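You operate a simulated robot arm through the tools that you are given. There is no shell and no other tool. Be economical: measure what you need, move in short steps, check, and stop when the job is done.

You are at the controls of a simulated two-armed robot. One attempt, no reset.

TASK
Pack the spice pan, snap its lid on and fold the brown carton shut.
Fine: pan upright in the middle, lid on once the pan is in the carton; short flaps (green and blue stripes) first, long flaps (yellow and orange) over them.
Where things are to end (x, y in the base frame): spice pan within 30 mm of [540, 590].

The check looks at the end state, three seconds after you hand in, the way a careful person would. Anything else that was tipped, shoved, dropped, spilled or broken makes it a failure. A push-on lid holds only when it is set on centred and level and pressed home; a screw cap is set on level and turned clockwise until tight. Flat cloth is picked up by pressing the open fingertips on it (5 to 10 N) and closing them slowly along it; thin cloth reads only 2 to 8 mm in the jaws.

THE ROBOT
Two 7-joint arms with fingered hands on one trunk, on a base that drives. Base frame: it is fixed to the floor where the robot stands at the start and does not move with it; the origin is under the middle of the robot, x ahead of it, y to its left, z up; the surface under the hand at the start is at about z = 803. Readings come in mm, rad, newtons and seconds.
The left shoulder is at the start at [70, 143, 1239], the right one opposite. With the tool pointing down near the work surface each hand reaches from about 100 to 760 mm from the robot's upright axis, wherever it stands, measured 20 degrees to its own side. Places, roughly: blue-striped flap [500, 400, 1000]; green-striped flap [500, 800, 1000]; inside of the brown carton [500, 600, 800]; orange-striped flap [700, 600, 1000]; spice pan (17x13x8 cm) [500, 200, 800]; yellow-striped flap [400, 600, 1000]. Payload 3.6 kg a hand.
The TCP of each hand is the grasp point between the finger pads, 25 mm short of the fingertips. In the tool frame z runs along the fingers and y along their closing line. The gripper opens to 88 mm. The gripper's body begins 29 mm behind the TCP. The gripper is a hand of 5 fingers: y runs from the thumb to the fingers, the wrist lies at [-13, -97, -162] in the tool frame, and closing takes about 1.5 s.
Orientation is told as [roll, pitch, yaw] about the base's x, y, z axes, in that order, counted from this pose: with the fingers straight down and the wrist toward the robot, the tool's x, y and z point along [0, 1, 0], [1, 0, 0] and [0, 0, -1] of the base frame.

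THE INTERFACE
- The arms move only by the tool arm_command. It takes "left_steps", "right_steps" or both (then of equal length, played together; a hand with none holds still); each is a list of rows, each an object of numbers (a shift or turn left out is 0, a gripper value left out holds the last): "x", "y", "z": the shift along the tool's x, y, z in units of 30 mm (1.0 is 30 mm); "ax", "ay", "az": the turn, a rotation vector about the tool's x, y, z in units of 8 degrees (1.0 is 8 degrees); "gripper": the gripper command, from -1 (shut) to 1 (fully open), values between in proportion. In form: [{"x": .., "y": .., "z": .., "ax": .., "ay": .., "az": .., "gripper": ..}, ...]. A call has 1 to 10 rows; each row shifts and turns the commanded pose from where the row before left it, along the tool's axes as they then stand. A call with a number of a shift or a turn outside -1 to 1 is refused whole. Rows are played at 5 a second. More than 50 mm and 0.15 rad between two rows, or a gripper value outside its range, and nothing of the call is played. A pose out of reach is approached as far as the arm can. The call stops where the force on the tool passes 60 N (or 10 N more than at its start, if that is more) or the arm is blocked; 0.2 s more then pass. Each finger travels about 72 mm/s and halts on what it meets, pressing with about 28 N; the grip force reading is that of the motor and also rises with nothing between the fingers. The clock runs only during rows and for 0.2 s after the last one: add rows that do not move to give the fingers time. The reply holds the time, the measured pose of the TCP, the force on the tool along the base axes, the opening and the grip force, in the units named above and with some noise, with the torque about the TCP (base axes, N m) and any sound that the robot's microphone picked up, and new pictures: "views" is both (left out), scene, wrist or none (wrist: the cameras of the hands that moved).
- Cameras (640 x 400 px; columns grow to the right, rows downward): "scene" is now at [123.8, 42.8, 1460.7]; the picture's right is [0.50, -0.87, 0.00], its down [-0.57, -0.33, -0.75] and it looks along [0.65, 0.37, -0.66] (base axes); focal length 277 px, centre (320, 200). "left" rides on the left gripper at [-59, -79, -105] in its tool frame; the picture's right is [-0.73, -0.32, 0.61], its down [0.62, -0.68, 0.38] and it looks along [0.29, 0.66, 0.70] (tool axes); focal length 234 px, centre (320, 200). "right" rides on the right gripper at [59, -79, -105] in its tool frame; the picture's right is [-0.73, 0.32, -0.61], its down [-0.62, -0.68, 0.38] and it looks along [-0.29, 0.66, 0.70] (tool axes); focal length 234 px, centre (320, 200). There is no depth. A picture from a camera that has moved, and an enlarged one, comes with that camera's place and axes in the base frame and with its lens.
- move_column(by): slides the trunk up (or, below 0, down) by that many mm; the arms and the scene camera ride with it, the base frame stays. It gives what a move gives, with no picture.
- base_move(legs): drives the robot by 1 to 6 legs, each [ahead, left, turn to the left] in mm, mm and rad, along the robot's own axes; the way and the turn of a leg run together, so that a leg with both is an arc; at most 1500 mm and 3.142 rad a leg. The arms and the cameras ride along, it lands a little off, and it stops where it bumps. It gives what a move gives, and a new picture of the scene camera.
- preshape(shape, hand): the hand has 5 fingers and takes this shape, open, in about a second: jaw (thumb against the fingers, like two jaws); tri (thumb and two fingers); tip (a fingertip pinch); poke (one finger out to press); point (the index stretched); flat (the hand flat); cup (the hand cupped); fist (a fist). The gripper value then closes the fingers along that shape, each until it touches; the sizes above hold for jaw. It gives what a move gives, with no picture.
- pan_tilt(pan, tilt): turns the head with the scene camera to pan (to the left, within 1.501 rad either way) and tilt (down, from -0.506 to 1.204), counted from straight ahead of the robot. It gives what a move gives, and a new picture of the scene camera.
- enlarge(camera, box): a new picture of the part [left, top, right, bottom] of that camera's present view, enlarged. It takes no simulated time.
- close_job(): hands the job in; it is judged then, once.

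Work in short steps. Places have to be worked out from the pictures, the camera data and where the tool is seen: move nearer, look again, correct. Check each grasp and each placing, and mend what went wrong. You have 120 turns and 260 pictures in all, those below and enlarged ones among them. Open the grippers and draw the arms clear of the work before you hand the job in, unless the task says otherwise; then end with one line.

The tools are called after "Call:" by a JSON object that holds its "method" and its "body". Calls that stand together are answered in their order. arm_command: Moves the arms, as the interface text tells. Its arguments: {"type":"object","properties":{"left_steps":{"type":"array"},"right_steps":{"type":"array"},"views":{"type":"string","enum":["both","scene","wrist","none"]}},"required":[]} The other tools are called the same way: move_column (by) slides the trunk up or down; preshape (shape, hand) gives the hand a shape; base_move (legs) drives the base; pan_tilt (pan, tilt) turns the head that bears the scene camera; enlarge (camera, box) takes an enlarged picture of a part of a camera's view; close_job () hands the job in.

At the start:

```text
time: 0.0
left_position: [361.1, 464.4, 1216.7]
left_tool_rot: [0.001, 0.001, -0.002]
left_ft_force: [0.2, 0.1, 0.4]
left_moment: [-0.01, 0.02, 0.01]
left_opening: 87.9
left_gripper_force: 0.1
left_shape: jaw
right_position: [437.4, 48.8, 1285.7]
right_tool_rot: [0.002, -0.001, -0.003]
right_ft_force: [0.5, 1.3, 0.2]
right_moment: [0.03, 0.0, 0.03]
right_opening: 87.7
right_gripper_force: 0.0
right_shape: jaw
trunk travel left (down, up): [-775.0, 165.0]
robot x, y, heading: [1.1, 2.5, -0.002]
head pan, tilt: [0.518, 0.723]
```

scene: 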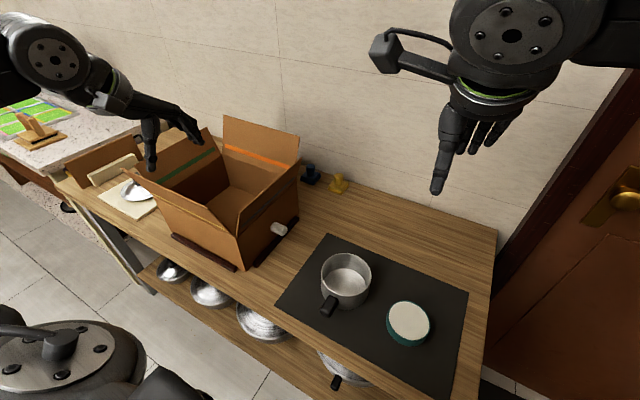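
right: 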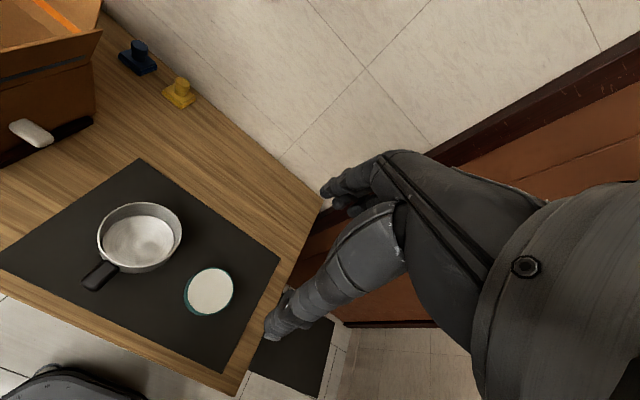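
left: 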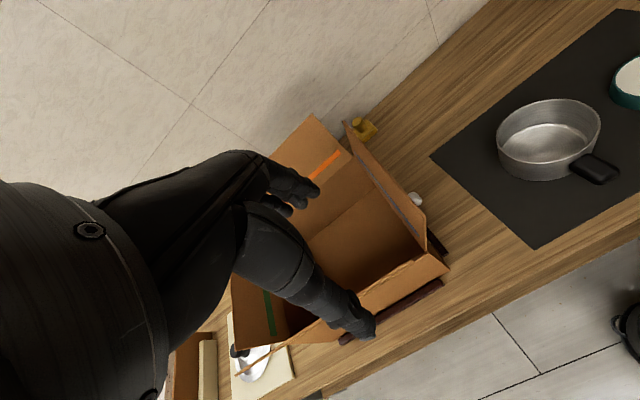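

I'll look closer at the pan, lid and carton before moving.

Call:
{"method": "enlarge", "body": {"camera": "scene", "box": [270, 220, 480, 370]}}

Call:
{"method": "enlarge", "body": {"camera": "scene", "box": [60, 100, 360, 290]}}

Call:
{"method": "enlarge", "body": {"camera": "right", "box": [60, 180, 280, 340]}}

```text
2.67 times, centred on (375, 295) of scene
camera zoom: at [123.8, 42.8, 1460.7], right [0.5, -0.87, 0.0], down [-0.57, -0.33, -0.75], along [0.65, 0.37, -0.66], focal length 739 px, centre (173, -53)
```

zoom: 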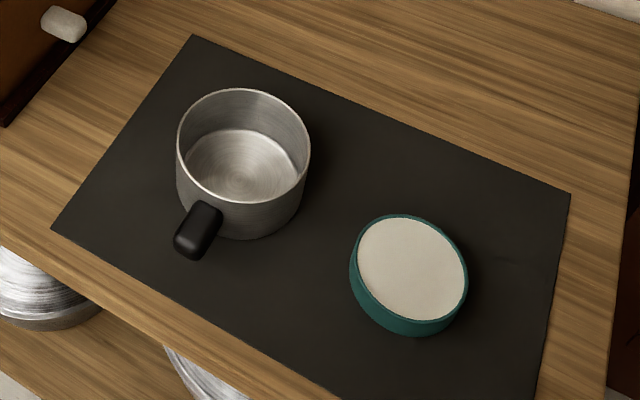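

```text
2.11 times, centred on (210, 195) of scene
camera zoom: at [123.8, 42.8, 1460.7], right [0.5, -0.87, 0.0], down [-0.57, -0.33, -0.75], along [0.65, 0.37, -0.66], focal length 583 px, centre (552, 210)
```

zoom: 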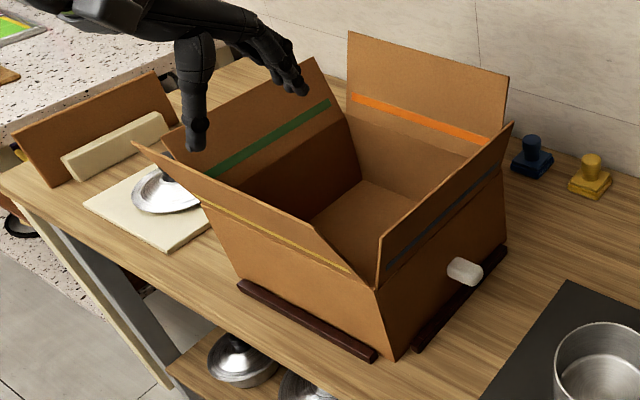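

```text
2.50 times, centred on (170, 260) of right
camera zoom: at [358.6, 107.3, 1390.7], right [0.32, -0.73, 0.61], down [-0.68, -0.62, -0.38], along [0.66, -0.29, -0.7], focal length 585 px, centre (695, 50)
```

zoom: 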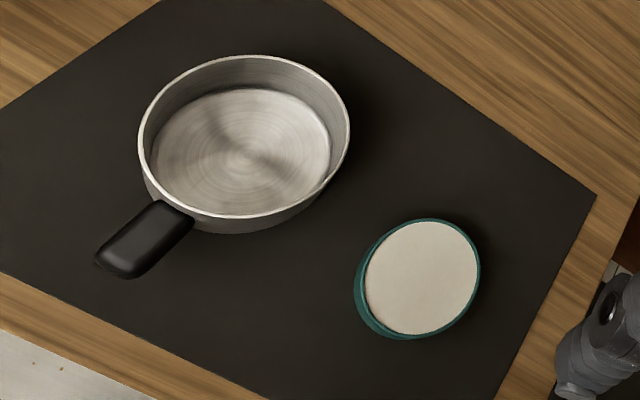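

The lid isn't certain: there's a teal/cream disc by the pan and something silver by the carton. I'll look at both more closely, from a head turned to the left.

Call:
{"method": "pan_tilt", "body": {"pan": 0.9, "tilt": 0.75}}

Call:
{"method": "enlarge", "body": {"camera": "left", "box": [200, 300, 320, 400]}}

Call:
{"method": "enlarge", "body": {"camera": "right", "box": [170, 250, 250, 330]}}

```text
time: 0.8
left_position: [360.8, 465.7, 1215.9]
left_tool_rot: [-0.001, 0.0, 0.0]
left_ft_force: [0.0, 0.2, -0.8]
left_moment: [-0.03, 0.03, 0.03]
left_opening: 87.8
left_gripper_force: 0.1
left_shape: jaw
right_position: [437.9, 48.3, 1286.9]
right_tool_rot: [0.002, 0.001, -0.002]
right_ft_force: [1.3, -1.1, -0.5]
right_moment: [-0.02, -0.04, -0.02]
right_opening: 87.6
right_gripper_force: 0.1
right_shape: jaw
trunk travel left (down, up): [-775.0, 165.0]
robot x, y, heading: [-0.7, -1.7, -0.004]
head pan, tilt: [0.901, 0.75]
camera scene: at [102.4, 66.0, 1458.4], right [0.78, -0.62, 0.0], down [-0.42, -0.53, -0.73], along [0.45, 0.57, -0.68], focal length 277 px, centre (320, 200)
```

scene: 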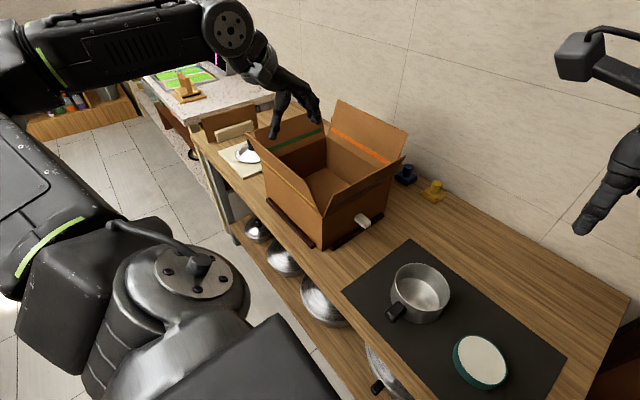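

```text
4.00 times, centred on (260, 350) of left
camera zoom: at [282.4, 406.4, 1321.6], right [-0.32, -0.73, -0.61], down [-0.68, 0.62, -0.38], along [0.66, 0.29, -0.7], focal length 937 px, centre (560, -400)
```

zoom: 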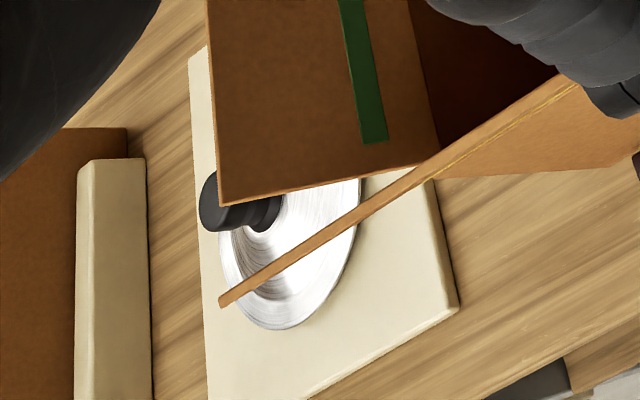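

```text
5.00 times, centred on (210, 290) of right
camera zoom: at [358.6, 107.2, 1390.7], right [0.32, -0.73, 0.61], down [-0.68, -0.62, -0.38], along [0.66, -0.29, -0.7], focal length 1171 px, centre (870, -250)
```

zoom: 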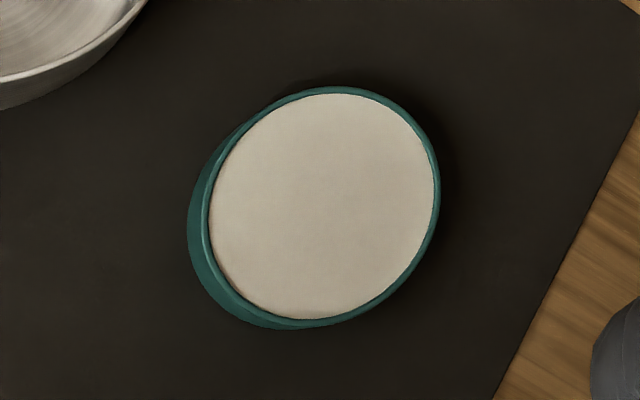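

The pan's lid is the silver one with the black knob, on the cream board near [485, 995]. The teal disc is something else, so I'll leave it alone. I estimate the pan's centre at about [490, 180] with the rim at z≈880. I'll move the right hand aside and bring the left hand above the pan's far wall.

Call:
{"method": "arm_command", "body": {"left_steps": [{"x": -0.95, "y": 0.63, "z": 0.5, "gripper": 0.2}, {"x": -0.95, "y": 0.63, "z": 0.5}, {"x": -0.95, "y": 0.63, "z": 0.6}, {"x": -0.95, "y": 0.63, "z": 0.6}, {"x": -0.95, "y": 0.63, "z": 0.6}, {"x": -0.95, "y": 0.63, "z": 0.6}, {"x": -0.95, "y": 0.63, "z": 0.6}, {"x": -0.95, "y": 0.63, "z": 0.6}, {"x": -0.95, "y": 0.63, "z": 0.6}, {"x": -0.95, "y": 0.63, "z": 0.6}], "right_steps": [{"x": -0.9}, {"x": -0.9}, {"x": -0.9}, {"x": -0.9}, {"x": -0.9}, {"x": -0.9}, {}, {}, {}, {}], "views": "both"}}

Call:
{"method": "pan_tilt", "body": {"pan": 0.3, "tilt": 0.8}}

```text
time: 3.0
left_position: [548.3, 179.2, 1040.2]
left_tool_rot: [0.002, -0.001, 0.0]
left_ft_force: [-0.5, 0.1, 0.0]
left_moment: [-0.02, 0.03, -0.01]
left_opening: 52.8
left_gripper_force: 0.1
left_shape: jaw
right_position: [438.0, -113.8, 1285.6]
right_tool_rot: [0.003, 0.002, -0.002]
right_ft_force: [-0.1, 0.1, -1.4]
right_moment: [0.05, 0.02, -0.01]
right_opening: 87.6
right_gripper_force: 0.1
right_shape: jaw
trunk travel left (down, up): [-775.0, 165.0]
robot x, y, heading: [0.0, -4.0, -0.001]
head pan, tilt: [0.901, 0.75]
camera scene: at [104.0, 65.2, 1458.3], right [0.78, -0.62, 0.0], down [-0.42, -0.53, -0.73], along [0.45, 0.57, -0.68], focal length 277 px, centre (320, 200)
camera right: at [359.6, -55.3, 1389.5], right [0.32, -0.73, 0.61], down [-0.68, -0.62, -0.38], along [0.66, -0.29, -0.7], focal length 234 px, centre (320, 200)
camera left: at [470.8, 119.7, 1146.3], right [-0.32, -0.73, -0.61], down [-0.68, 0.62, -0.38], along [0.66, 0.29, -0.7], focal length 234 px, centre (320, 200)
```

scene: 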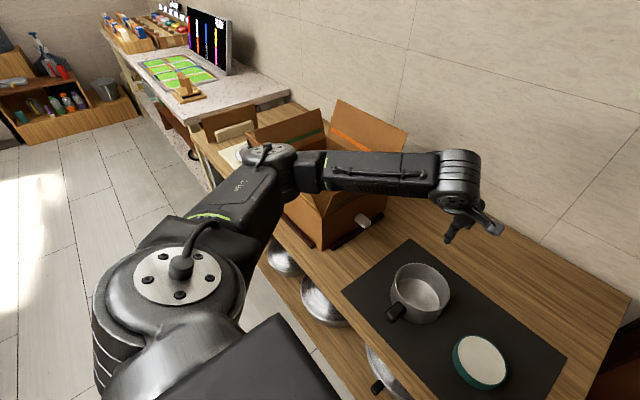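
right: 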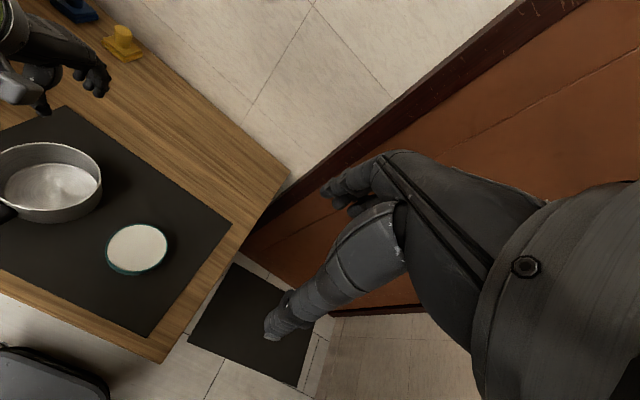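
left: 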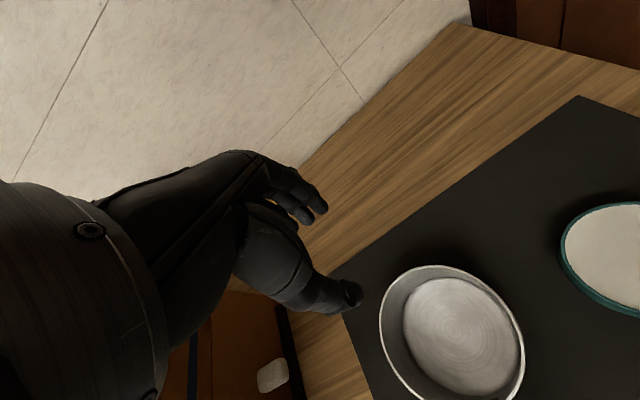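

```text
time: 4.0
left_position: [547.7, 179.7, 1040.7]
left_tool_rot: [-0.002, 0.0, 0.0]
left_ft_force: [-0.4, 0.1, -0.2]
left_moment: [-0.03, -0.01, -0.01]
left_opening: 53.3
left_gripper_force: 0.0
left_shape: jaw
right_position: [435.1, -113.7, 1285.7]
right_tool_rot: [0.003, 0.0, -0.002]
right_ft_force: [0.4, 0.3, -0.6]
right_moment: [-0.02, -0.03, 0.0]
right_opening: 87.5
right_gripper_force: 0.0
right_shape: jaw
trunk travel left (down, up): [-775.0, 165.0]
robot x, y, heading: [0.7, 1.9, -0.002]
head pan, tilt: [0.3, 0.799]
camera scene: at [127.9, 24.9, 1454.4], right [0.3, -0.95, 0.0], down [-0.68, -0.21, -0.7], along [0.67, 0.21, -0.72], focal length 277 px, centre (320, 200)
```

scene: 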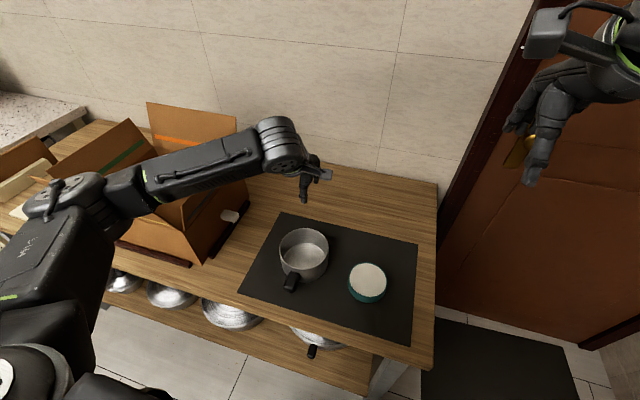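

The left elbow swings out low over the carton, so I'll use the right hand for the pan, since its elbow stays on the free side. I'll raise the trunk first and pull the left arm back up out of the way.

Call:
{"method": "move_column", "body": {"by": 160}}

Call:
{"method": "arm_command", "body": {"left_steps": [{"z": -1}, {"z": -1}, {"x": 0.9, "y": -0.8, "z": -0.3}, {"x": 0.9, "y": -0.8, "z": -0.3}, {"x": 0.9, "y": -0.8, "z": -0.3}, {"x": 0.9, "y": -0.8}, {"x": 0.9, "y": -0.8}, {"x": 0.9, "y": -0.8}, {"x": 0.9, "y": -0.8}], "right_steps": [{"gripper": 0.2}, {}, {}, {}, {}, {}, {}, {}, {}], "views": "scene"}}

```text
time: 5.9
left_position: [547.8, 179.4, 1201.4]
left_tool_rot: [0.0, 0.0, -0.001]
left_ft_force: [-0.4, 0.7, 0.4]
left_moment: [0.0, -0.01, -0.01]
left_opening: 53.0
left_gripper_force: 0.1
left_shape: jaw
right_position: [437.5, -114.1, 1445.3]
right_tool_rot: [0.002, 0.002, -0.001]
right_ft_force: [-1.2, 0.3, 0.2]
right_moment: [-0.02, -0.04, -0.01]
right_opening: 87.6
right_gripper_force: 0.1
right_shape: jaw
trunk travel left (down, up): [-935.0, 5.0]
robot x, y, heading: [-4.1, -2.3, -0.002]
head pan, tilt: [0.3, 0.799]
```

```text
time: 7.9
left_position: [378.6, 369.3, 1288.6]
left_tool_rot: [0.0, -0.003, -0.001]
left_ft_force: [0.3, 0.0, -0.6]
left_moment: [-0.02, 0.0, -0.02]
left_opening: 53.4
left_gripper_force: 0.0
left_shape: jaw
right_position: [434.8, -115.2, 1447.1]
right_tool_rot: [0.001, -0.002, -0.001]
right_ft_force: [0.2, -1.1, 0.5]
right_moment: [0.01, 0.0, -0.02]
right_opening: 53.1
right_gripper_force: 0.0
right_shape: jaw
trunk travel left (down, up): [-935.0, 5.0]
robot x, y, heading: [-1.6, -2.2, 0.002]
head pan, tilt: [0.3, 0.799]
camera scene: at [125.3, 24.4, 1614.6], right [0.3, -0.96, 0.0], down [-0.68, -0.21, -0.7], along [0.67, 0.21, -0.72], focal length 277 px, centre (320, 200)
```

scene: 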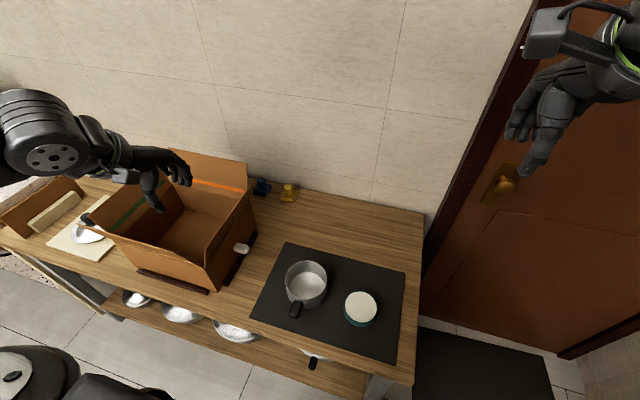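

Everything is clear at this height. I'll drive left 300 mm so the pan sits ahead and to the right of the robot.

Call:
{"method": "base_move", "body": {"legs": [[0, 300, 0]]}}

```text
time: 9.9
left_position: [385.1, 667.9, 1288.5]
left_tool_rot: [0.001, -0.001, -0.007]
left_ft_force: [-0.9, -0.1, 0.2]
left_moment: [0.0, -0.01, 0.0]
left_opening: 52.9
left_gripper_force: 0.1
left_shape: jaw
right_position: [437.2, 184.6, 1445.3]
right_tool_rot: [0.003, 0.0, -0.009]
right_ft_force: [-0.1, -0.3, 0.9]
right_moment: [0.01, 0.03, 0.02]
right_opening: 53.2
right_gripper_force: 0.1
right_shape: jaw
trunk travel left (down, up): [-935.0, 5.0]
robot x, y, heading: [2.3, 301.5, 0.001]
head pan, tilt: [0.3, 0.799]
camera scene: at [129.0, 324.3, 1614.4], right [0.29, -0.96, 0.0], down [-0.69, -0.21, -0.7], along [0.67, 0.2, -0.72], focal length 277 px, centre (320, 200)
```

scene: 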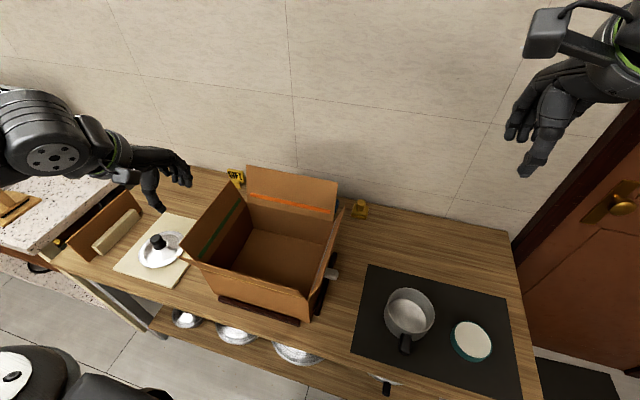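

I put the pan at about [488, 182]. I'll lower the right hand towards its far wall.

Call:
{"method": "arm_command", "body": {"right_steps": [{"z": 1, "y": 0.4}, {"z": 1, "y": 0.4}, {"z": 1, "y": 0.4}, {"z": 1, "y": 0.4}, {"z": 1, "y": 0.4}, {"z": 1, "y": 0.4}, {"z": 1, "y": 0.4}, {"z": 1, "y": 0.4}, {"z": 1, "y": 0.4}, {"z": 1, "y": 0.2}], "views": "none"}}

Call:
{"method": "arm_command", "body": {"right_steps": [{"z": 1}, {"z": 1}, {"z": 1}, {"z": 1}, {"z": 1}, {}], "views": "both"}}

```text
time: 12.1
left_position: [384.1, 670.2, 1285.9]
left_tool_rot: [0.0, 0.001, -0.004]
left_ft_force: [0.2, 0.1, -0.7]
left_moment: [0.04, 0.0, 0.02]
left_opening: 53.3
left_gripper_force: 0.0
left_shape: jaw
right_position: [554.4, 186.6, 1147.2]
right_tool_rot: [0.001, -0.001, -0.008]
right_ft_force: [-0.4, 0.4, 1.1]
right_moment: [-0.02, -0.02, 0.02]
right_opening: 52.9
right_gripper_force: 0.1
right_shape: jaw
trunk travel left (down, up): [-935.0, 5.0]
robot x, y, heading: [-1.0, 301.1, -0.008]
head pan, tilt: [0.3, 0.799]
```

```text
time: 13.5
left_position: [383.9, 671.4, 1287.1]
left_tool_rot: [0.0, -0.001, -0.008]
left_ft_force: [0.6, -0.3, 0.7]
left_moment: [0.01, 0.01, -0.03]
left_opening: 53.1
left_gripper_force: 0.0
left_shape: jaw
right_position: [549.4, 185.3, 994.5]
right_tool_rot: [0.001, 0.0, -0.008]
right_ft_force: [0.5, 0.0, -0.2]
right_moment: [-0.01, -0.01, 0.0]
right_opening: 53.4
right_gripper_force: 0.1
right_shape: jaw
trunk travel left (down, up): [-935.0, 5.0]
robot x, y, heading: [-0.9, 307.1, -0.011]
head pan, tilt: [0.3, 0.799]
camera scene: at [129.1, 327.6, 1614.4], right [0.29, -0.96, 0.0], down [-0.69, -0.21, -0.7], along [0.67, 0.2, -0.72], focal length 277 px, centre (320, 200)
camera right: at [472.0, 245.3, 1100.2], right [0.32, -0.73, 0.61], down [-0.69, -0.62, -0.38], along [0.65, -0.29, -0.7], focal length 234 px, centre (320, 200)
```

scene: 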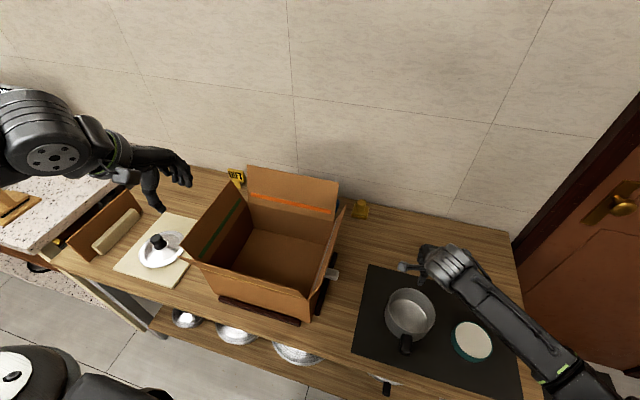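
right: 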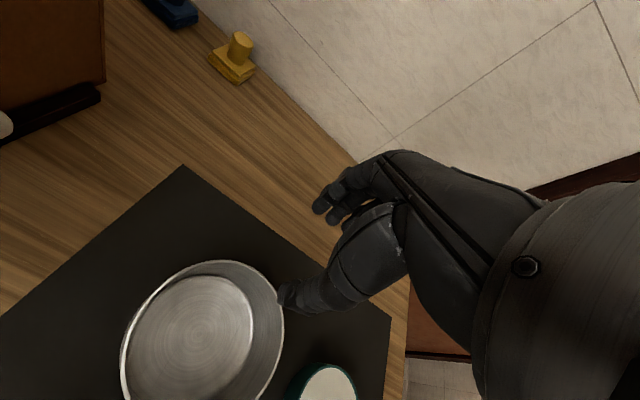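

The geometry is consistent: rim centre [488, 183], radius about 61. That puts the far wall at x≈549, which is where the TCP is. I'll go down and straddle the wall.

Call:
{"method": "arm_command", "body": {"right_steps": [{"z": 0.9}, {"z": 0.9}, {"z": 0.9}, {"z": 0.9}, {"z": 0.7}, {}], "views": "both"}}

Call:
{"method": "enlarge", "body": {"camera": "scene", "box": [350, 220, 510, 370]}}

```text
time: 14.9
left_position: [383.9, 669.4, 1287.9]
left_tool_rot: [0.0, 0.001, -0.006]
left_ft_force: [-0.2, 0.5, 0.0]
left_moment: [-0.01, 0.04, -0.01]
left_opening: 53.2
left_gripper_force: 0.1
left_shape: jaw
right_position: [551.7, 186.6, 864.9]
right_tool_rot: [0.002, 0.001, -0.007]
right_ft_force: [0.1, -0.7, -0.8]
right_moment: [0.0, 0.02, 0.0]
right_opening: 53.0
right_gripper_force: 0.1
right_shape: jaw
trunk travel left (down, up): [-935.0, 5.0]
robot x, y, heading: [2.1, 302.7, -0.006]
head pan, tilt: [0.3, 0.799]
camera scene: at [129.1, 327.5, 1614.4], right [0.29, -0.96, 0.0], down [-0.69, -0.21, -0.7], along [0.67, 0.2, -0.72], focal length 277 px, centre (320, 200)
camera right: at [473.1, 246.4, 970.0], right [0.32, -0.73, 0.61], down [-0.69, -0.62, -0.38], along [0.65, -0.29, -0.7], focal length 234 px, centre (320, 200)
```

scene: 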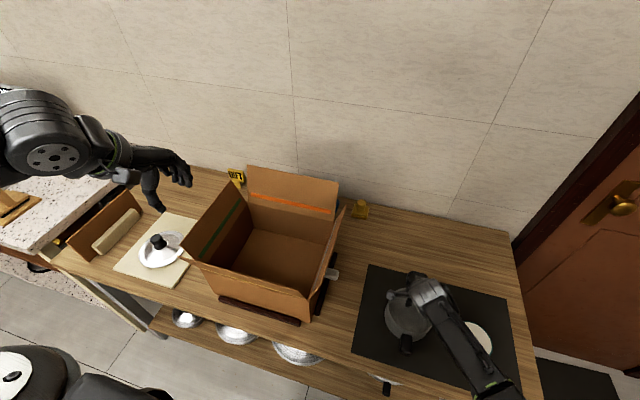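
right: 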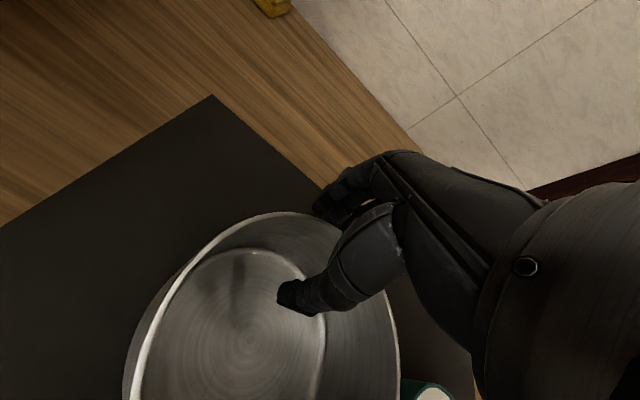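

```text
2.67 times, centred on (430, 295) of scene
camera zoom: at [129.1, 327.5, 1614.4], right [0.29, -0.96, 0.0], down [-0.69, -0.21, -0.7], along [0.67, 0.2, -0.72], focal length 739 px, centre (27, -53)
```

zoom: 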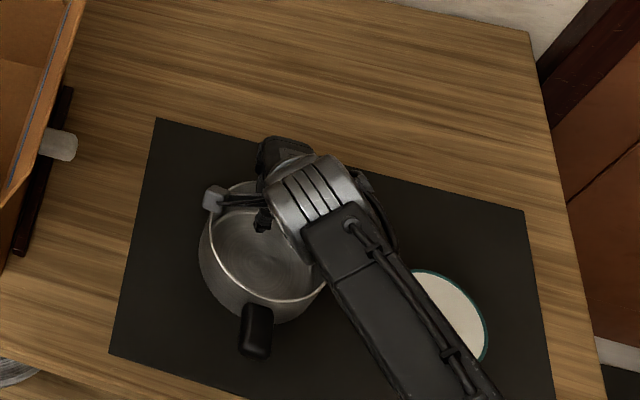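

The thumb is inside and the fingers are outside the far wall. I'll close on it.

Call:
{"method": "arm_command", "body": {"right_steps": [{"gripper": -0.4}, {}, {"gripper": -1}, {}, {}, {}, {}, {}], "views": "wrist"}}

```text
time: 16.7
left_position: [384.3, 671.0, 1287.5]
left_tool_rot: [0.0, 0.001, -0.007]
left_ft_force: [0.4, 1.2, -0.2]
left_moment: [0.01, 0.01, 0.0]
left_opening: 53.3
left_gripper_force: 0.1
left_shape: jaw
right_position: [551.4, 186.8, 866.0]
right_tool_rot: [0.002, 0.0, -0.008]
right_ft_force: [-0.7, -1.1, -0.3]
right_moment: [-0.03, -0.02, 0.05]
right_opening: 0.0
right_gripper_force: 28.0
right_shape: jaw
trunk travel left (down, up): [-935.0, 5.0]
robot x, y, heading: [2.5, 301.6, -0.006]
head pan, tilt: [0.3, 0.799]
camera right: at [473.3, 246.3, 970.3], right [0.32, -0.73, 0.61], down [-0.69, -0.62, -0.38], along [0.65, -0.29, -0.7], focal length 234 px, centre (320, 200)
```

right: 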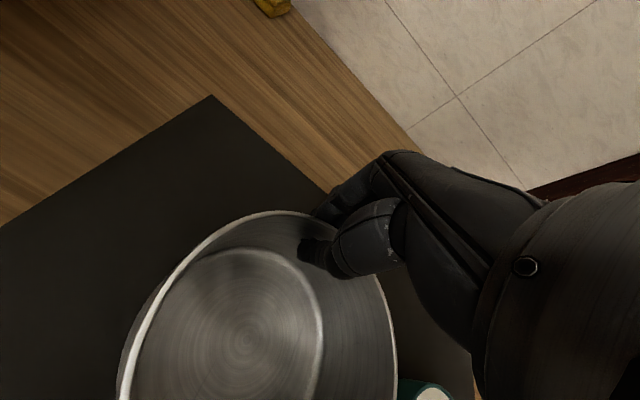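

The jaws read 0 but look closed on the wall, which may simply be thin. I'll test with a small lift.

Call:
{"method": "arm_command", "body": {"right_steps": [{"z": -0.3}, {"z": -0.5}, {"z": -0.5}, {}], "views": "both"}}

Call:
{"method": "enlarge", "body": {"camera": "scene", "box": [350, 220, 510, 370]}}

```text
time: 17.7
left_position: [384.2, 670.5, 1286.6]
left_tool_rot: [0.0, 0.001, -0.007]
left_ft_force: [0.4, -0.5, 0.8]
left_moment: [0.07, -0.01, 0.04]
left_opening: 52.9
left_gripper_force: 0.1
left_shape: jaw
right_position: [550.5, 184.8, 905.3]
right_tool_rot: [0.0, -0.001, -0.008]
right_ft_force: [0.2, -0.4, -2.3]
right_moment: [-0.02, -0.07, 0.01]
right_opening: 0.1
right_gripper_force: 27.8
right_shape: jaw
trunk travel left (down, up): [-935.0, 5.0]
robot x, y, heading: [3.8, 302.0, -0.005]
head pan, tilt: [0.3, 0.799]
camera scene: at [129.6, 327.6, 1614.3], right [0.29, -0.96, 0.0], down [-0.69, -0.21, -0.7], along [0.67, 0.2, -0.72], focal length 277 px, centre (320, 200)
camera right: at [472.7, 245.1, 1009.2], right [0.32, -0.73, 0.61], down [-0.69, -0.62, -0.38], along [0.65, -0.29, -0.7], focal length 234 px, centre (320, 200)
```

scene: 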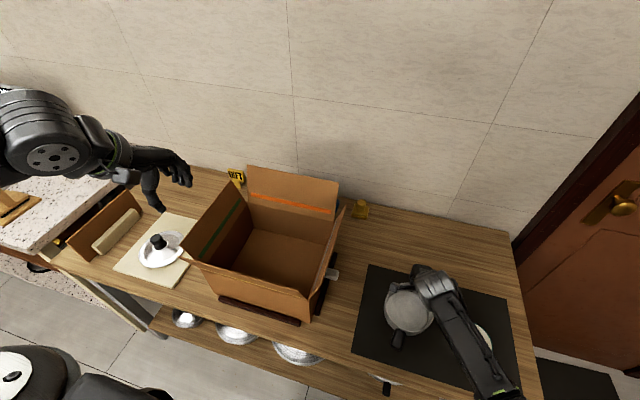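
right: 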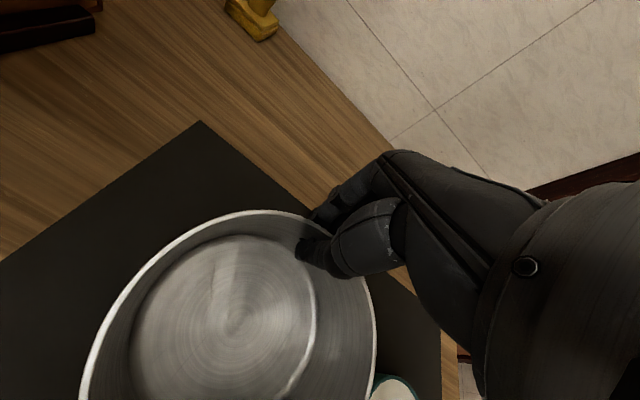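

```text
2.67 times, centred on (430, 295) of scene
camera zoom: at [129.6, 327.6, 1614.3], right [0.29, -0.96, 0.0], down [-0.69, -0.21, -0.7], along [0.67, 0.2, -0.72], focal length 739 px, centre (27, -53)
```

zoom: 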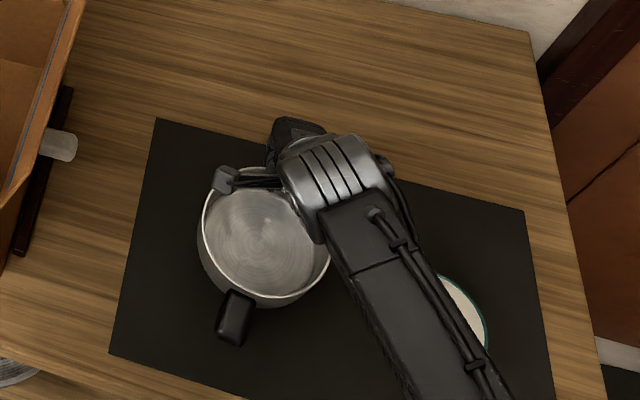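

The pan is coming up (2.3 N), though the handle side may be drooping. I'll lift further and check the tilt.

Call:
{"method": "arm_command", "body": {"right_steps": [{"z": -0.7}, {"z": -1}, {"z": -1}, {"z": -1}, {"z": -1}, {}], "views": "both"}}

Call:
{"method": "enlarge", "body": {"camera": "scene", "box": [350, 200, 510, 350]}}

```text
time: 19.1
left_position: [385.1, 670.7, 1287.4]
left_tool_rot: [0.0, 0.0, -0.007]
left_ft_force: [-0.6, -0.7, -0.5]
left_moment: [-0.02, 0.0, 0.01]
left_opening: 52.9
left_gripper_force: 0.1
left_shape: jaw
right_position: [550.7, 185.6, 1048.4]
right_tool_rot: [0.0, 0.0, -0.008]
right_ft_force: [-0.8, -0.2, -1.7]
right_moment: [-0.04, -0.11, -0.03]
right_opening: 0.1
right_gripper_force: 27.8
right_shape: jaw
trunk travel left (down, up): [-935.0, 5.0]
robot x, y, heading: [0.3, 303.7, -0.009]
head pan, tilt: [0.3, 0.799]
camera scene: at [129.5, 327.5, 1614.3], right [0.29, -0.96, 0.0], down [-0.69, -0.21, -0.7], along [0.67, 0.2, -0.72], focal length 277 px, centre (320, 200)
camera right: at [472.5, 245.3, 1152.2], right [0.32, -0.73, 0.61], down [-0.69, -0.62, -0.38], along [0.65, -0.29, -0.7], focal length 234 px, centre (320, 200)
```

scene: 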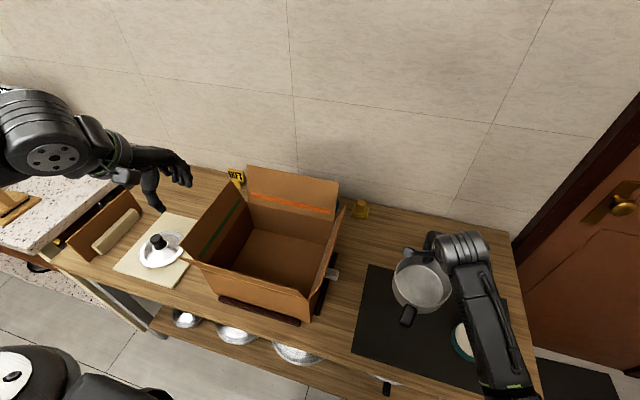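
right: 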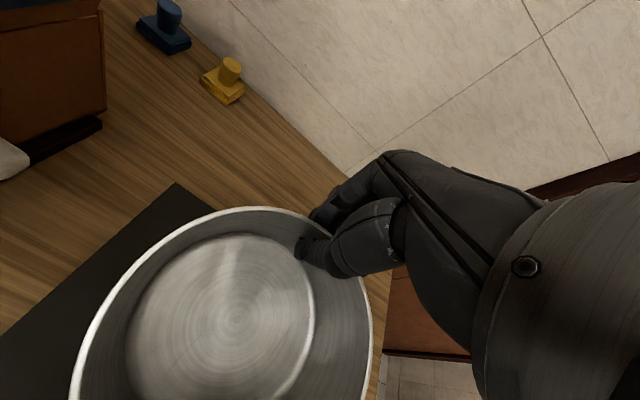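

```text
2.67 times, centred on (430, 275) of scene
camera zoom: at [129.5, 327.5, 1614.3], right [0.29, -0.96, 0.0], down [-0.69, -0.21, -0.7], along [0.67, 0.2, -0.72], focal length 739 px, centre (27, 0)
```

zoom: 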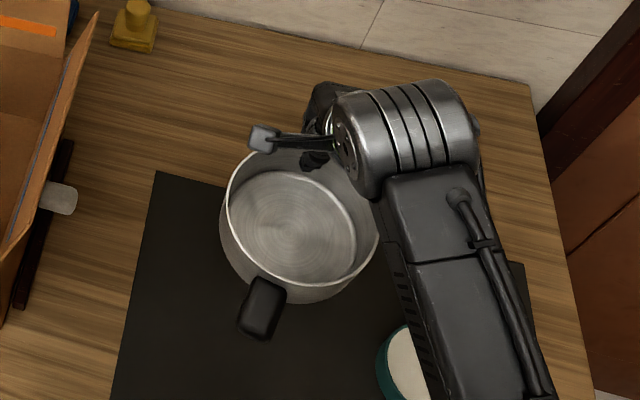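

The pan hangs nearly level. I'll lift it above the flap height (1040) and then drive left about 404 mm.

Call:
{"method": "arm_command", "body": {"right_steps": [{"z": -1}, {"z": -1}, {"z": -1}, {"z": -1}, {"z": -0.5}, {}], "views": "none"}}

Call:
{"method": "base_move", "body": {"legs": [[0, 200, 0], [0, 204, 0]]}}

```text
time: 20.5
left_position: [385.2, 671.2, 1287.2]
left_tool_rot: [0.0, 0.0, -0.006]
left_ft_force: [0.5, 0.4, 1.0]
left_moment: [0.02, 0.05, -0.02]
left_opening: 53.2
left_gripper_force: 0.0
left_shape: jaw
right_position: [551.6, 186.4, 1182.5]
right_tool_rot: [0.001, 0.001, -0.007]
right_ft_force: [0.2, 0.0, -1.9]
right_moment: [-0.03, -0.11, 0.01]
right_opening: 0.2
right_gripper_force: 27.9
right_shape: jaw
trunk travel left (down, up): [-935.0, 5.0]
robot x, y, heading: [-0.7, 302.8, -0.012]
head pan, tilt: [0.3, 0.799]
```

```text
time: 23.4
left_position: [388.2, 1072.2, 1289.8]
left_tool_rot: [0.004, 0.0, -0.008]
left_ft_force: [0.3, 0.4, -0.1]
left_moment: [0.04, -0.05, 0.01]
left_opening: 53.3
left_gripper_force: 0.0
left_shape: jaw
right_position: [554.5, 586.5, 1181.7]
right_tool_rot: [0.004, 0.001, -0.009]
right_ft_force: [0.5, -0.2, -1.8]
right_moment: [-0.01, -0.09, -0.04]
right_opening: 0.2
right_gripper_force: 28.3
right_shape: jaw
trunk travel left (down, up): [-935.0, 5.0]
robot x, y, heading: [5.2, 711.7, -0.01]
head pan, tilt: [0.3, 0.799]
camera scene: at [132.6, 728.3, 1614.4], right [0.29, -0.96, 0.0], down [-0.69, -0.2, -0.7], along [0.67, 0.2, -0.72], focal length 277 px, centre (320, 200)
```

scene: 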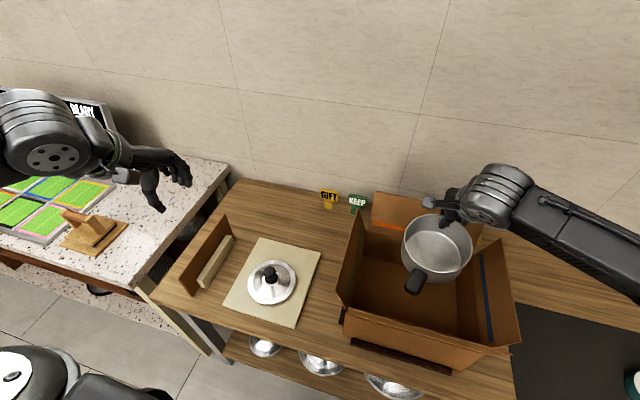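

The carton is right under the pan. I'll shift 55 mm ahead, then lower in stages while checking clearances at the flaps.

Call:
{"method": "arm_command", "body": {"right_steps": [{"y": 0.9}, {"y": 0.9, "x": 0.1}, {"z": 1}, {"z": 1}, {"z": 1}, {"z": 1}, {"z": 1}, {}], "views": "both"}}

Call:
{"method": "enlarge", "body": {"camera": "scene", "box": [330, 160, 640, 370]}}

```text
time: 25.2
left_position: [388.5, 1076.2, 1287.8]
left_tool_rot: [-0.001, 0.001, -0.008]
left_ft_force: [-0.3, -0.4, 0.4]
left_moment: [0.02, 0.05, -0.01]
left_opening: 53.4
left_gripper_force: 0.1
left_shape: jaw
right_position: [608.8, 592.9, 1029.9]
right_tool_rot: [0.002, 0.0, -0.012]
right_ft_force: [0.2, -0.2, -1.1]
right_moment: [-0.01, -0.11, 0.0]
right_opening: 0.1
right_gripper_force: 28.3
right_shape: jaw
trunk travel left (down, up): [-935.0, 5.0]
robot x, y, heading: [3.4, 708.3, -0.008]
head pan, tilt: [0.3, 0.799]
camera scene: at [132.9, 734.4, 1614.3], right [0.29, -0.96, 0.0], down [-0.69, -0.21, -0.7], along [0.67, 0.2, -0.72], focal length 277 px, centre (320, 200)
camera right: at [530.4, 652.9, 1135.3], right [0.32, -0.73, 0.61], down [-0.69, -0.62, -0.38], along [0.65, -0.3, -0.7], focal length 234 px, centre (320, 200)
```

scene: 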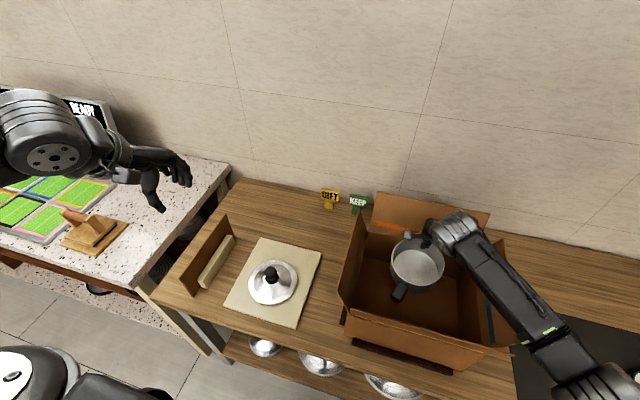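
right: 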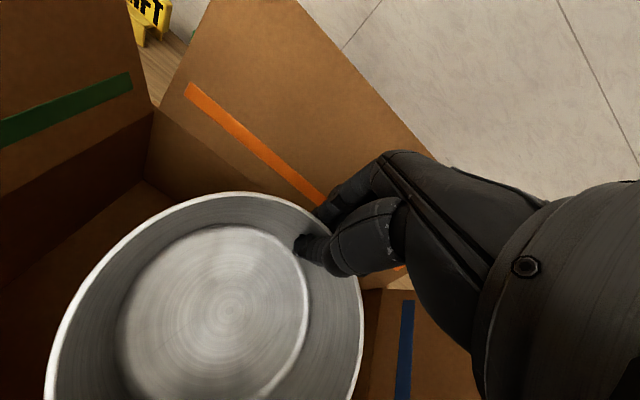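

```text
1.90 times, centred on (485, 265) of scene
camera zoom: at [132.9, 734.4, 1614.3], right [0.29, -0.96, 0.0], down [-0.69, -0.21, -0.7], along [0.67, 0.2, -0.72], focal length 528 px, centre (6, 76)
```

zoom: 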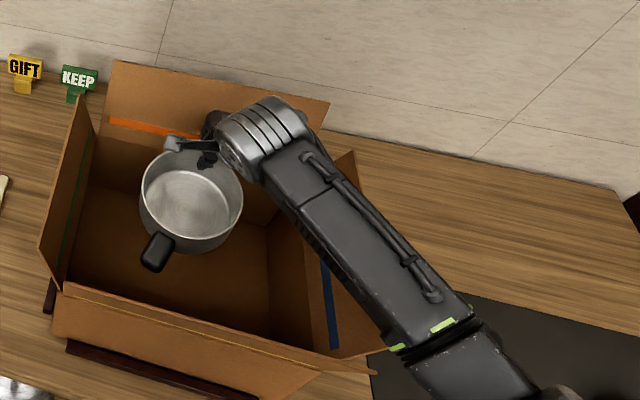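

The forearm crosses the carton's near right corner. I'll lower 60 mm and watch whether the flaps are touched.

Call:
{"method": "pan_tilt", "body": {"pan": -0.3, "tilt": 0.95}}

Call:
{"method": "arm_command", "body": {"right_steps": [{"z": 1}, {"z": 1}, {}], "views": "scene"}}

```text
time: 26.2
left_position: [387.9, 1077.9, 1287.2]
left_tool_rot: [0.0, -0.001, -0.008]
left_ft_force: [1.1, 0.1, 0.2]
left_moment: [0.01, -0.01, 0.02]
left_opening: 53.1
left_gripper_force: 0.1
left_shape: jaw
right_position: [609.1, 593.0, 1032.6]
right_tool_rot: [0.001, 0.001, -0.012]
right_ft_force: [-0.1, -1.2, -1.4]
right_moment: [-0.06, -0.06, -0.03]
right_opening: 0.0
right_gripper_force: 27.8
right_shape: jaw
trunk travel left (down, up): [-935.0, 5.0]
robot x, y, heading: [2.5, 713.3, -0.009]
head pan, tilt: [-0.3, 0.949]
camera scene: at [124.6, 689.6, 1602.8], right [-0.3, -0.95, 0.0], down [-0.77, 0.25, -0.58], along [0.55, -0.18, -0.81], focal length 277 px, centre (320, 200)
```

scene: 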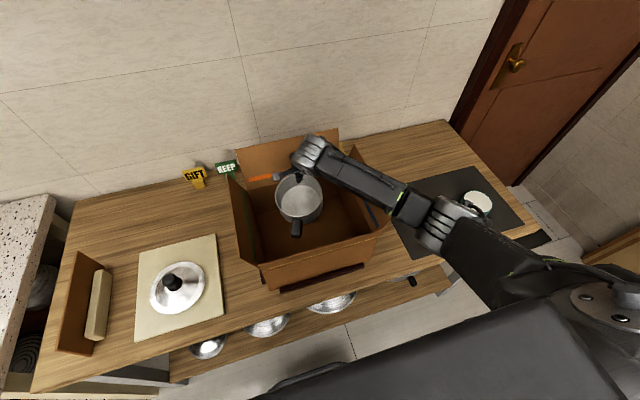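

```text
time: 27.0
left_position: [389.9, 1076.7, 1286.2]
left_tool_rot: [-0.001, 0.001, -0.008]
left_ft_force: [-0.9, -0.7, -0.6]
left_moment: [-0.02, 0.01, 0.01]
left_opening: 53.1
left_gripper_force: 0.0
left_shape: jaw
right_position: [609.7, 592.6, 971.1]
right_tool_rot: [0.001, 0.0, -0.01]
right_ft_force: [-0.3, -0.4, -2.1]
right_moment: [-0.05, -0.12, 0.01]
right_opening: 0.1
right_gripper_force: 28.0
right_shape: jaw
trunk travel left (down, up): [-935.0, 5.0]
robot x, y, heading: [0.4, 712.0, -0.009]
head pan, tilt: [-0.3, 0.949]
camera scene: at [124.6, 689.2, 1602.8], right [-0.3, -0.95, 0.0], down [-0.77, 0.25, -0.58], along [0.55, -0.18, -0.81], focal length 277 px, centre (320, 200)
```

scene: 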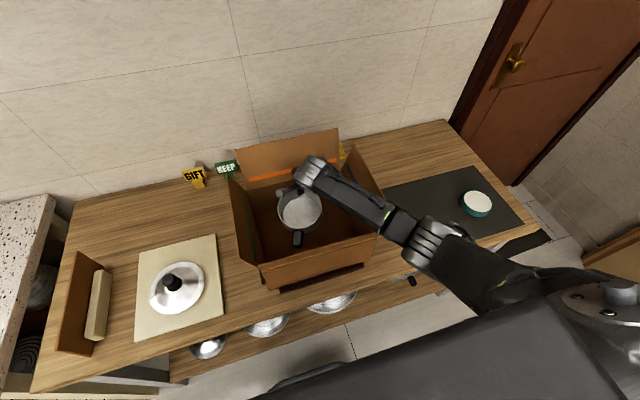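

Call:
{"method": "enlarge", "body": {"camera": "scene", "box": [220, 120, 460, 300]}}

```text
2.22 times, centred on (340, 210) of scene
camera zoom: at [124.6, 689.2, 1602.8], right [-0.3, -0.95, 0.0], down [-0.77, 0.25, -0.58], along [0.55, -0.18, -0.81], focal length 616 px, centre (276, 178)
```

zoom: 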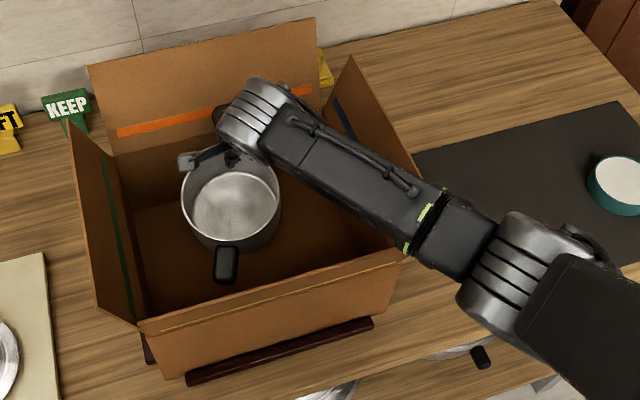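

No sign of contact yet. I'll continue down in small steps and compare the flap positions.

Call:
{"method": "arm_command", "body": {"right_steps": [{"z": 0.7}, {"z": 0.7}, {}], "views": "none"}}

Call:
{"method": "enlarge", "body": {"camera": "scene", "box": [220, 120, 460, 300]}}

```text
time: 27.8
left_position: [387.8, 1077.7, 1287.7]
left_tool_rot: [0.002, -0.001, -0.008]
left_ft_force: [0.1, -0.1, -0.7]
left_moment: [0.01, 0.0, 0.02]
left_opening: 53.0
left_gripper_force: 0.1
left_shape: jaw
right_position: [608.4, 593.6, 929.3]
right_tool_rot: [0.004, 0.0, -0.011]
right_ft_force: [0.1, 0.1, -1.8]
right_moment: [-0.05, -0.11, 0.04]
right_opening: 0.0
right_gripper_force: 27.5
right_shape: jaw
trunk travel left (down, up): [-935.0, 5.0]
robot x, y, heading: [3.3, 708.1, -0.007]
head pan, tilt: [-0.3, 0.949]
```

```text
2.22 times, centred on (340, 210) of scene
camera zoom: at [124.5, 689.1, 1602.8], right [-0.3, -0.95, 0.0], down [-0.77, 0.25, -0.58], along [0.55, -0.18, -0.81], focal length 616 px, centre (276, 178)
```

zoom: 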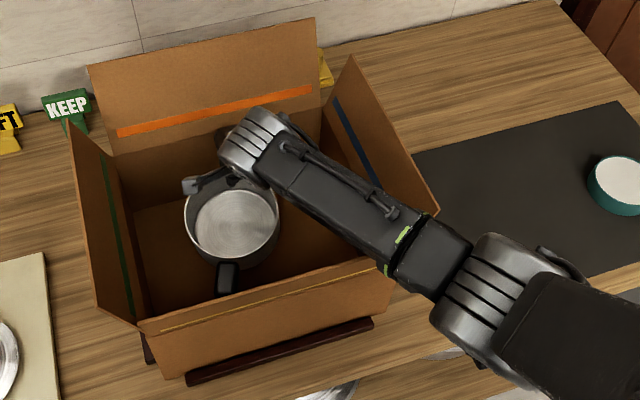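

Flaps undisturbed; the forearm is passing over the open corner. I'll keep lowering towards the floor of the carton.

Call:
{"method": "arm_command", "body": {"right_steps": [{"z": 0.7}, {"z": 0.5}, {}], "views": "none"}}

Call:
{"method": "enlarge", "body": {"camera": "scene", "box": [220, 120, 460, 300]}}

```text
time: 28.6
left_position: [383.1, 1075.2, 1290.4]
left_tool_rot: [0.001, -0.006, -0.009]
left_ft_force: [0.1, 0.6, -0.3]
left_moment: [0.01, 0.01, 0.0]
left_opening: 53.1
left_gripper_force: 0.1
left_shape: jaw
right_position: [605.1, 592.9, 897.9]
right_tool_rot: [0.004, -0.005, -0.012]
right_ft_force: [0.3, -0.1, -1.3]
right_moment: [-0.02, -0.08, 0.04]
right_opening: 0.2
right_gripper_force: 27.9
right_shape: jaw
trunk travel left (down, up): [-935.0, 5.0]
robot x, y, heading: [5.9, 708.1, -0.009]
head pan, tilt: [-0.3, 0.949]
```

```text
2.22 times, centred on (340, 210) of scene
camera zoom: at [117.0, 687.3, 1603.8], right [-0.3, -0.95, 0.0], down [-0.77, 0.25, -0.59], along [0.56, -0.18, -0.81], focal length 616 px, centre (276, 178)
```

zoom: 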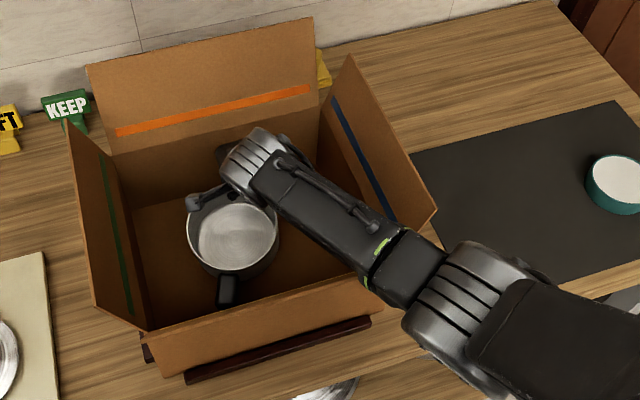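

The robot's trunk gave slightly, so the forearm is probably touching the corner or the yellow flap. I'll inspect before going further.

Call:
{"method": "enlarge", "body": {"camera": "scene", "box": [310, 180, 430, 280]}}

```text
4.00 times, centred on (370, 230) of scene
camera zoom: at [117.0, 687.3, 1603.8], right [-0.3, -0.95, 0.0], down [-0.77, 0.25, -0.59], along [0.56, -0.18, -0.81], focal length 1108 px, centre (120, 80)
```

zoom: 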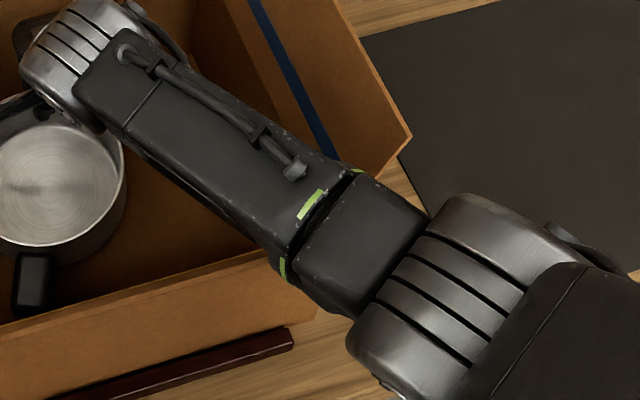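

The forearm is likely pressing on the top of the yellow flap. I'll lift the pan back up, then use the left hand to fold the yellow flap outward and make room.

Call:
{"method": "arm_command", "body": {"right_steps": [{"z": -1}, {"z": -1}, {"z": -1}, {"z": -1}, {}], "left_steps": [{"x": -1, "gripper": -1}, {"x": -1}, {"x": -1}, {"x": -1}, {"x": -1}], "views": "scene"}}

Call:
{"method": "enlarge", "body": {"camera": "scene", "box": [220, 120, 460, 300]}}

```text
time: 29.8
left_position: [406.6, 935.8, 1292.2]
left_tool_rot: [0.003, 0.003, -0.009]
left_ft_force: [0.9, -0.1, 0.3]
left_moment: [-0.02, 0.0, -0.04]
left_opening: 0.0
left_gripper_force: 28.0
left_shape: jaw
left hand out of reach, approached as far as the arm can: row 3, 4, 5
right_position: [609.6, 593.0, 1014.3]
right_tool_rot: [0.004, 0.001, -0.01]
right_ft_force: [0.6, -0.2, -2.3]
right_moment: [-0.06, -0.11, 0.04]
right_opening: 0.0
right_gripper_force: 27.4
right_shape: jaw
trunk travel left (down, up): [-935.0, 5.0]
robot x, y, heading: [5.0, 710.7, -0.003]
head pan, tilt: [-0.3, 0.949]
camera scene: at [125.0, 686.6, 1602.7], right [-0.3, -0.95, 0.0], down [-0.78, 0.25, -0.58], along [0.55, -0.18, -0.81], focal length 277 px, centre (320, 200)
```

scene: 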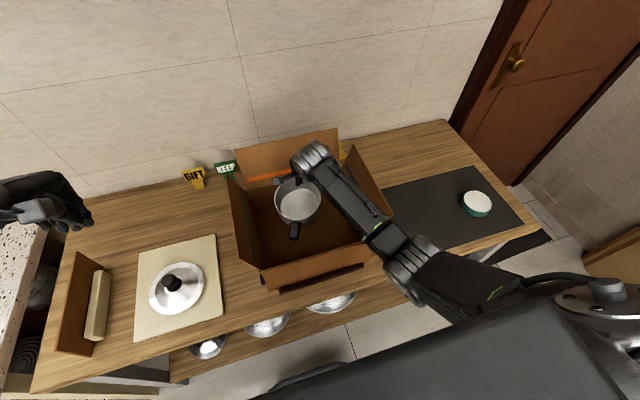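

```text
2.22 times, centred on (340, 210) of scene
camera zoom: at [125.0, 686.6, 1602.7], right [-0.3, -0.95, 0.0], down [-0.78, 0.25, -0.58], along [0.55, -0.18, -0.81], focal length 616 px, centre (276, 178)
```

zoom: 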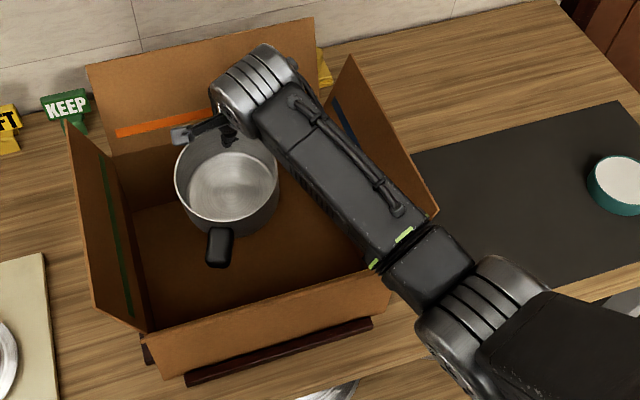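

Call:
{"method": "enlarge", "body": {"camera": "scene", "box": [255, 210, 375, 290]}}

```text
5.00 times, centred on (315, 250) of scene
camera zoom: at [125.0, 686.6, 1602.7], right [-0.3, -0.95, 0.0], down [-0.78, 0.25, -0.58], along [0.55, -0.18, -0.81], focal length 1385 px, centre (345, -50)
```

zoom: 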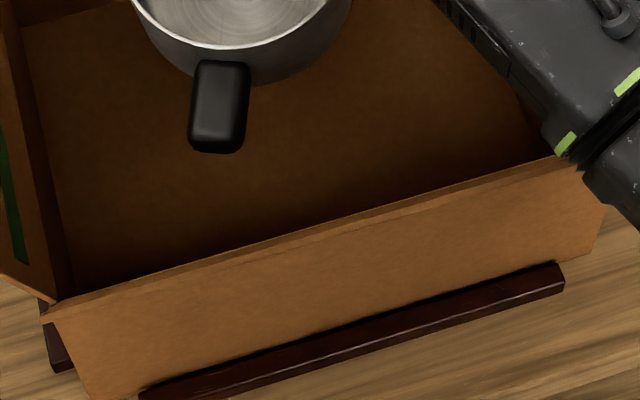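

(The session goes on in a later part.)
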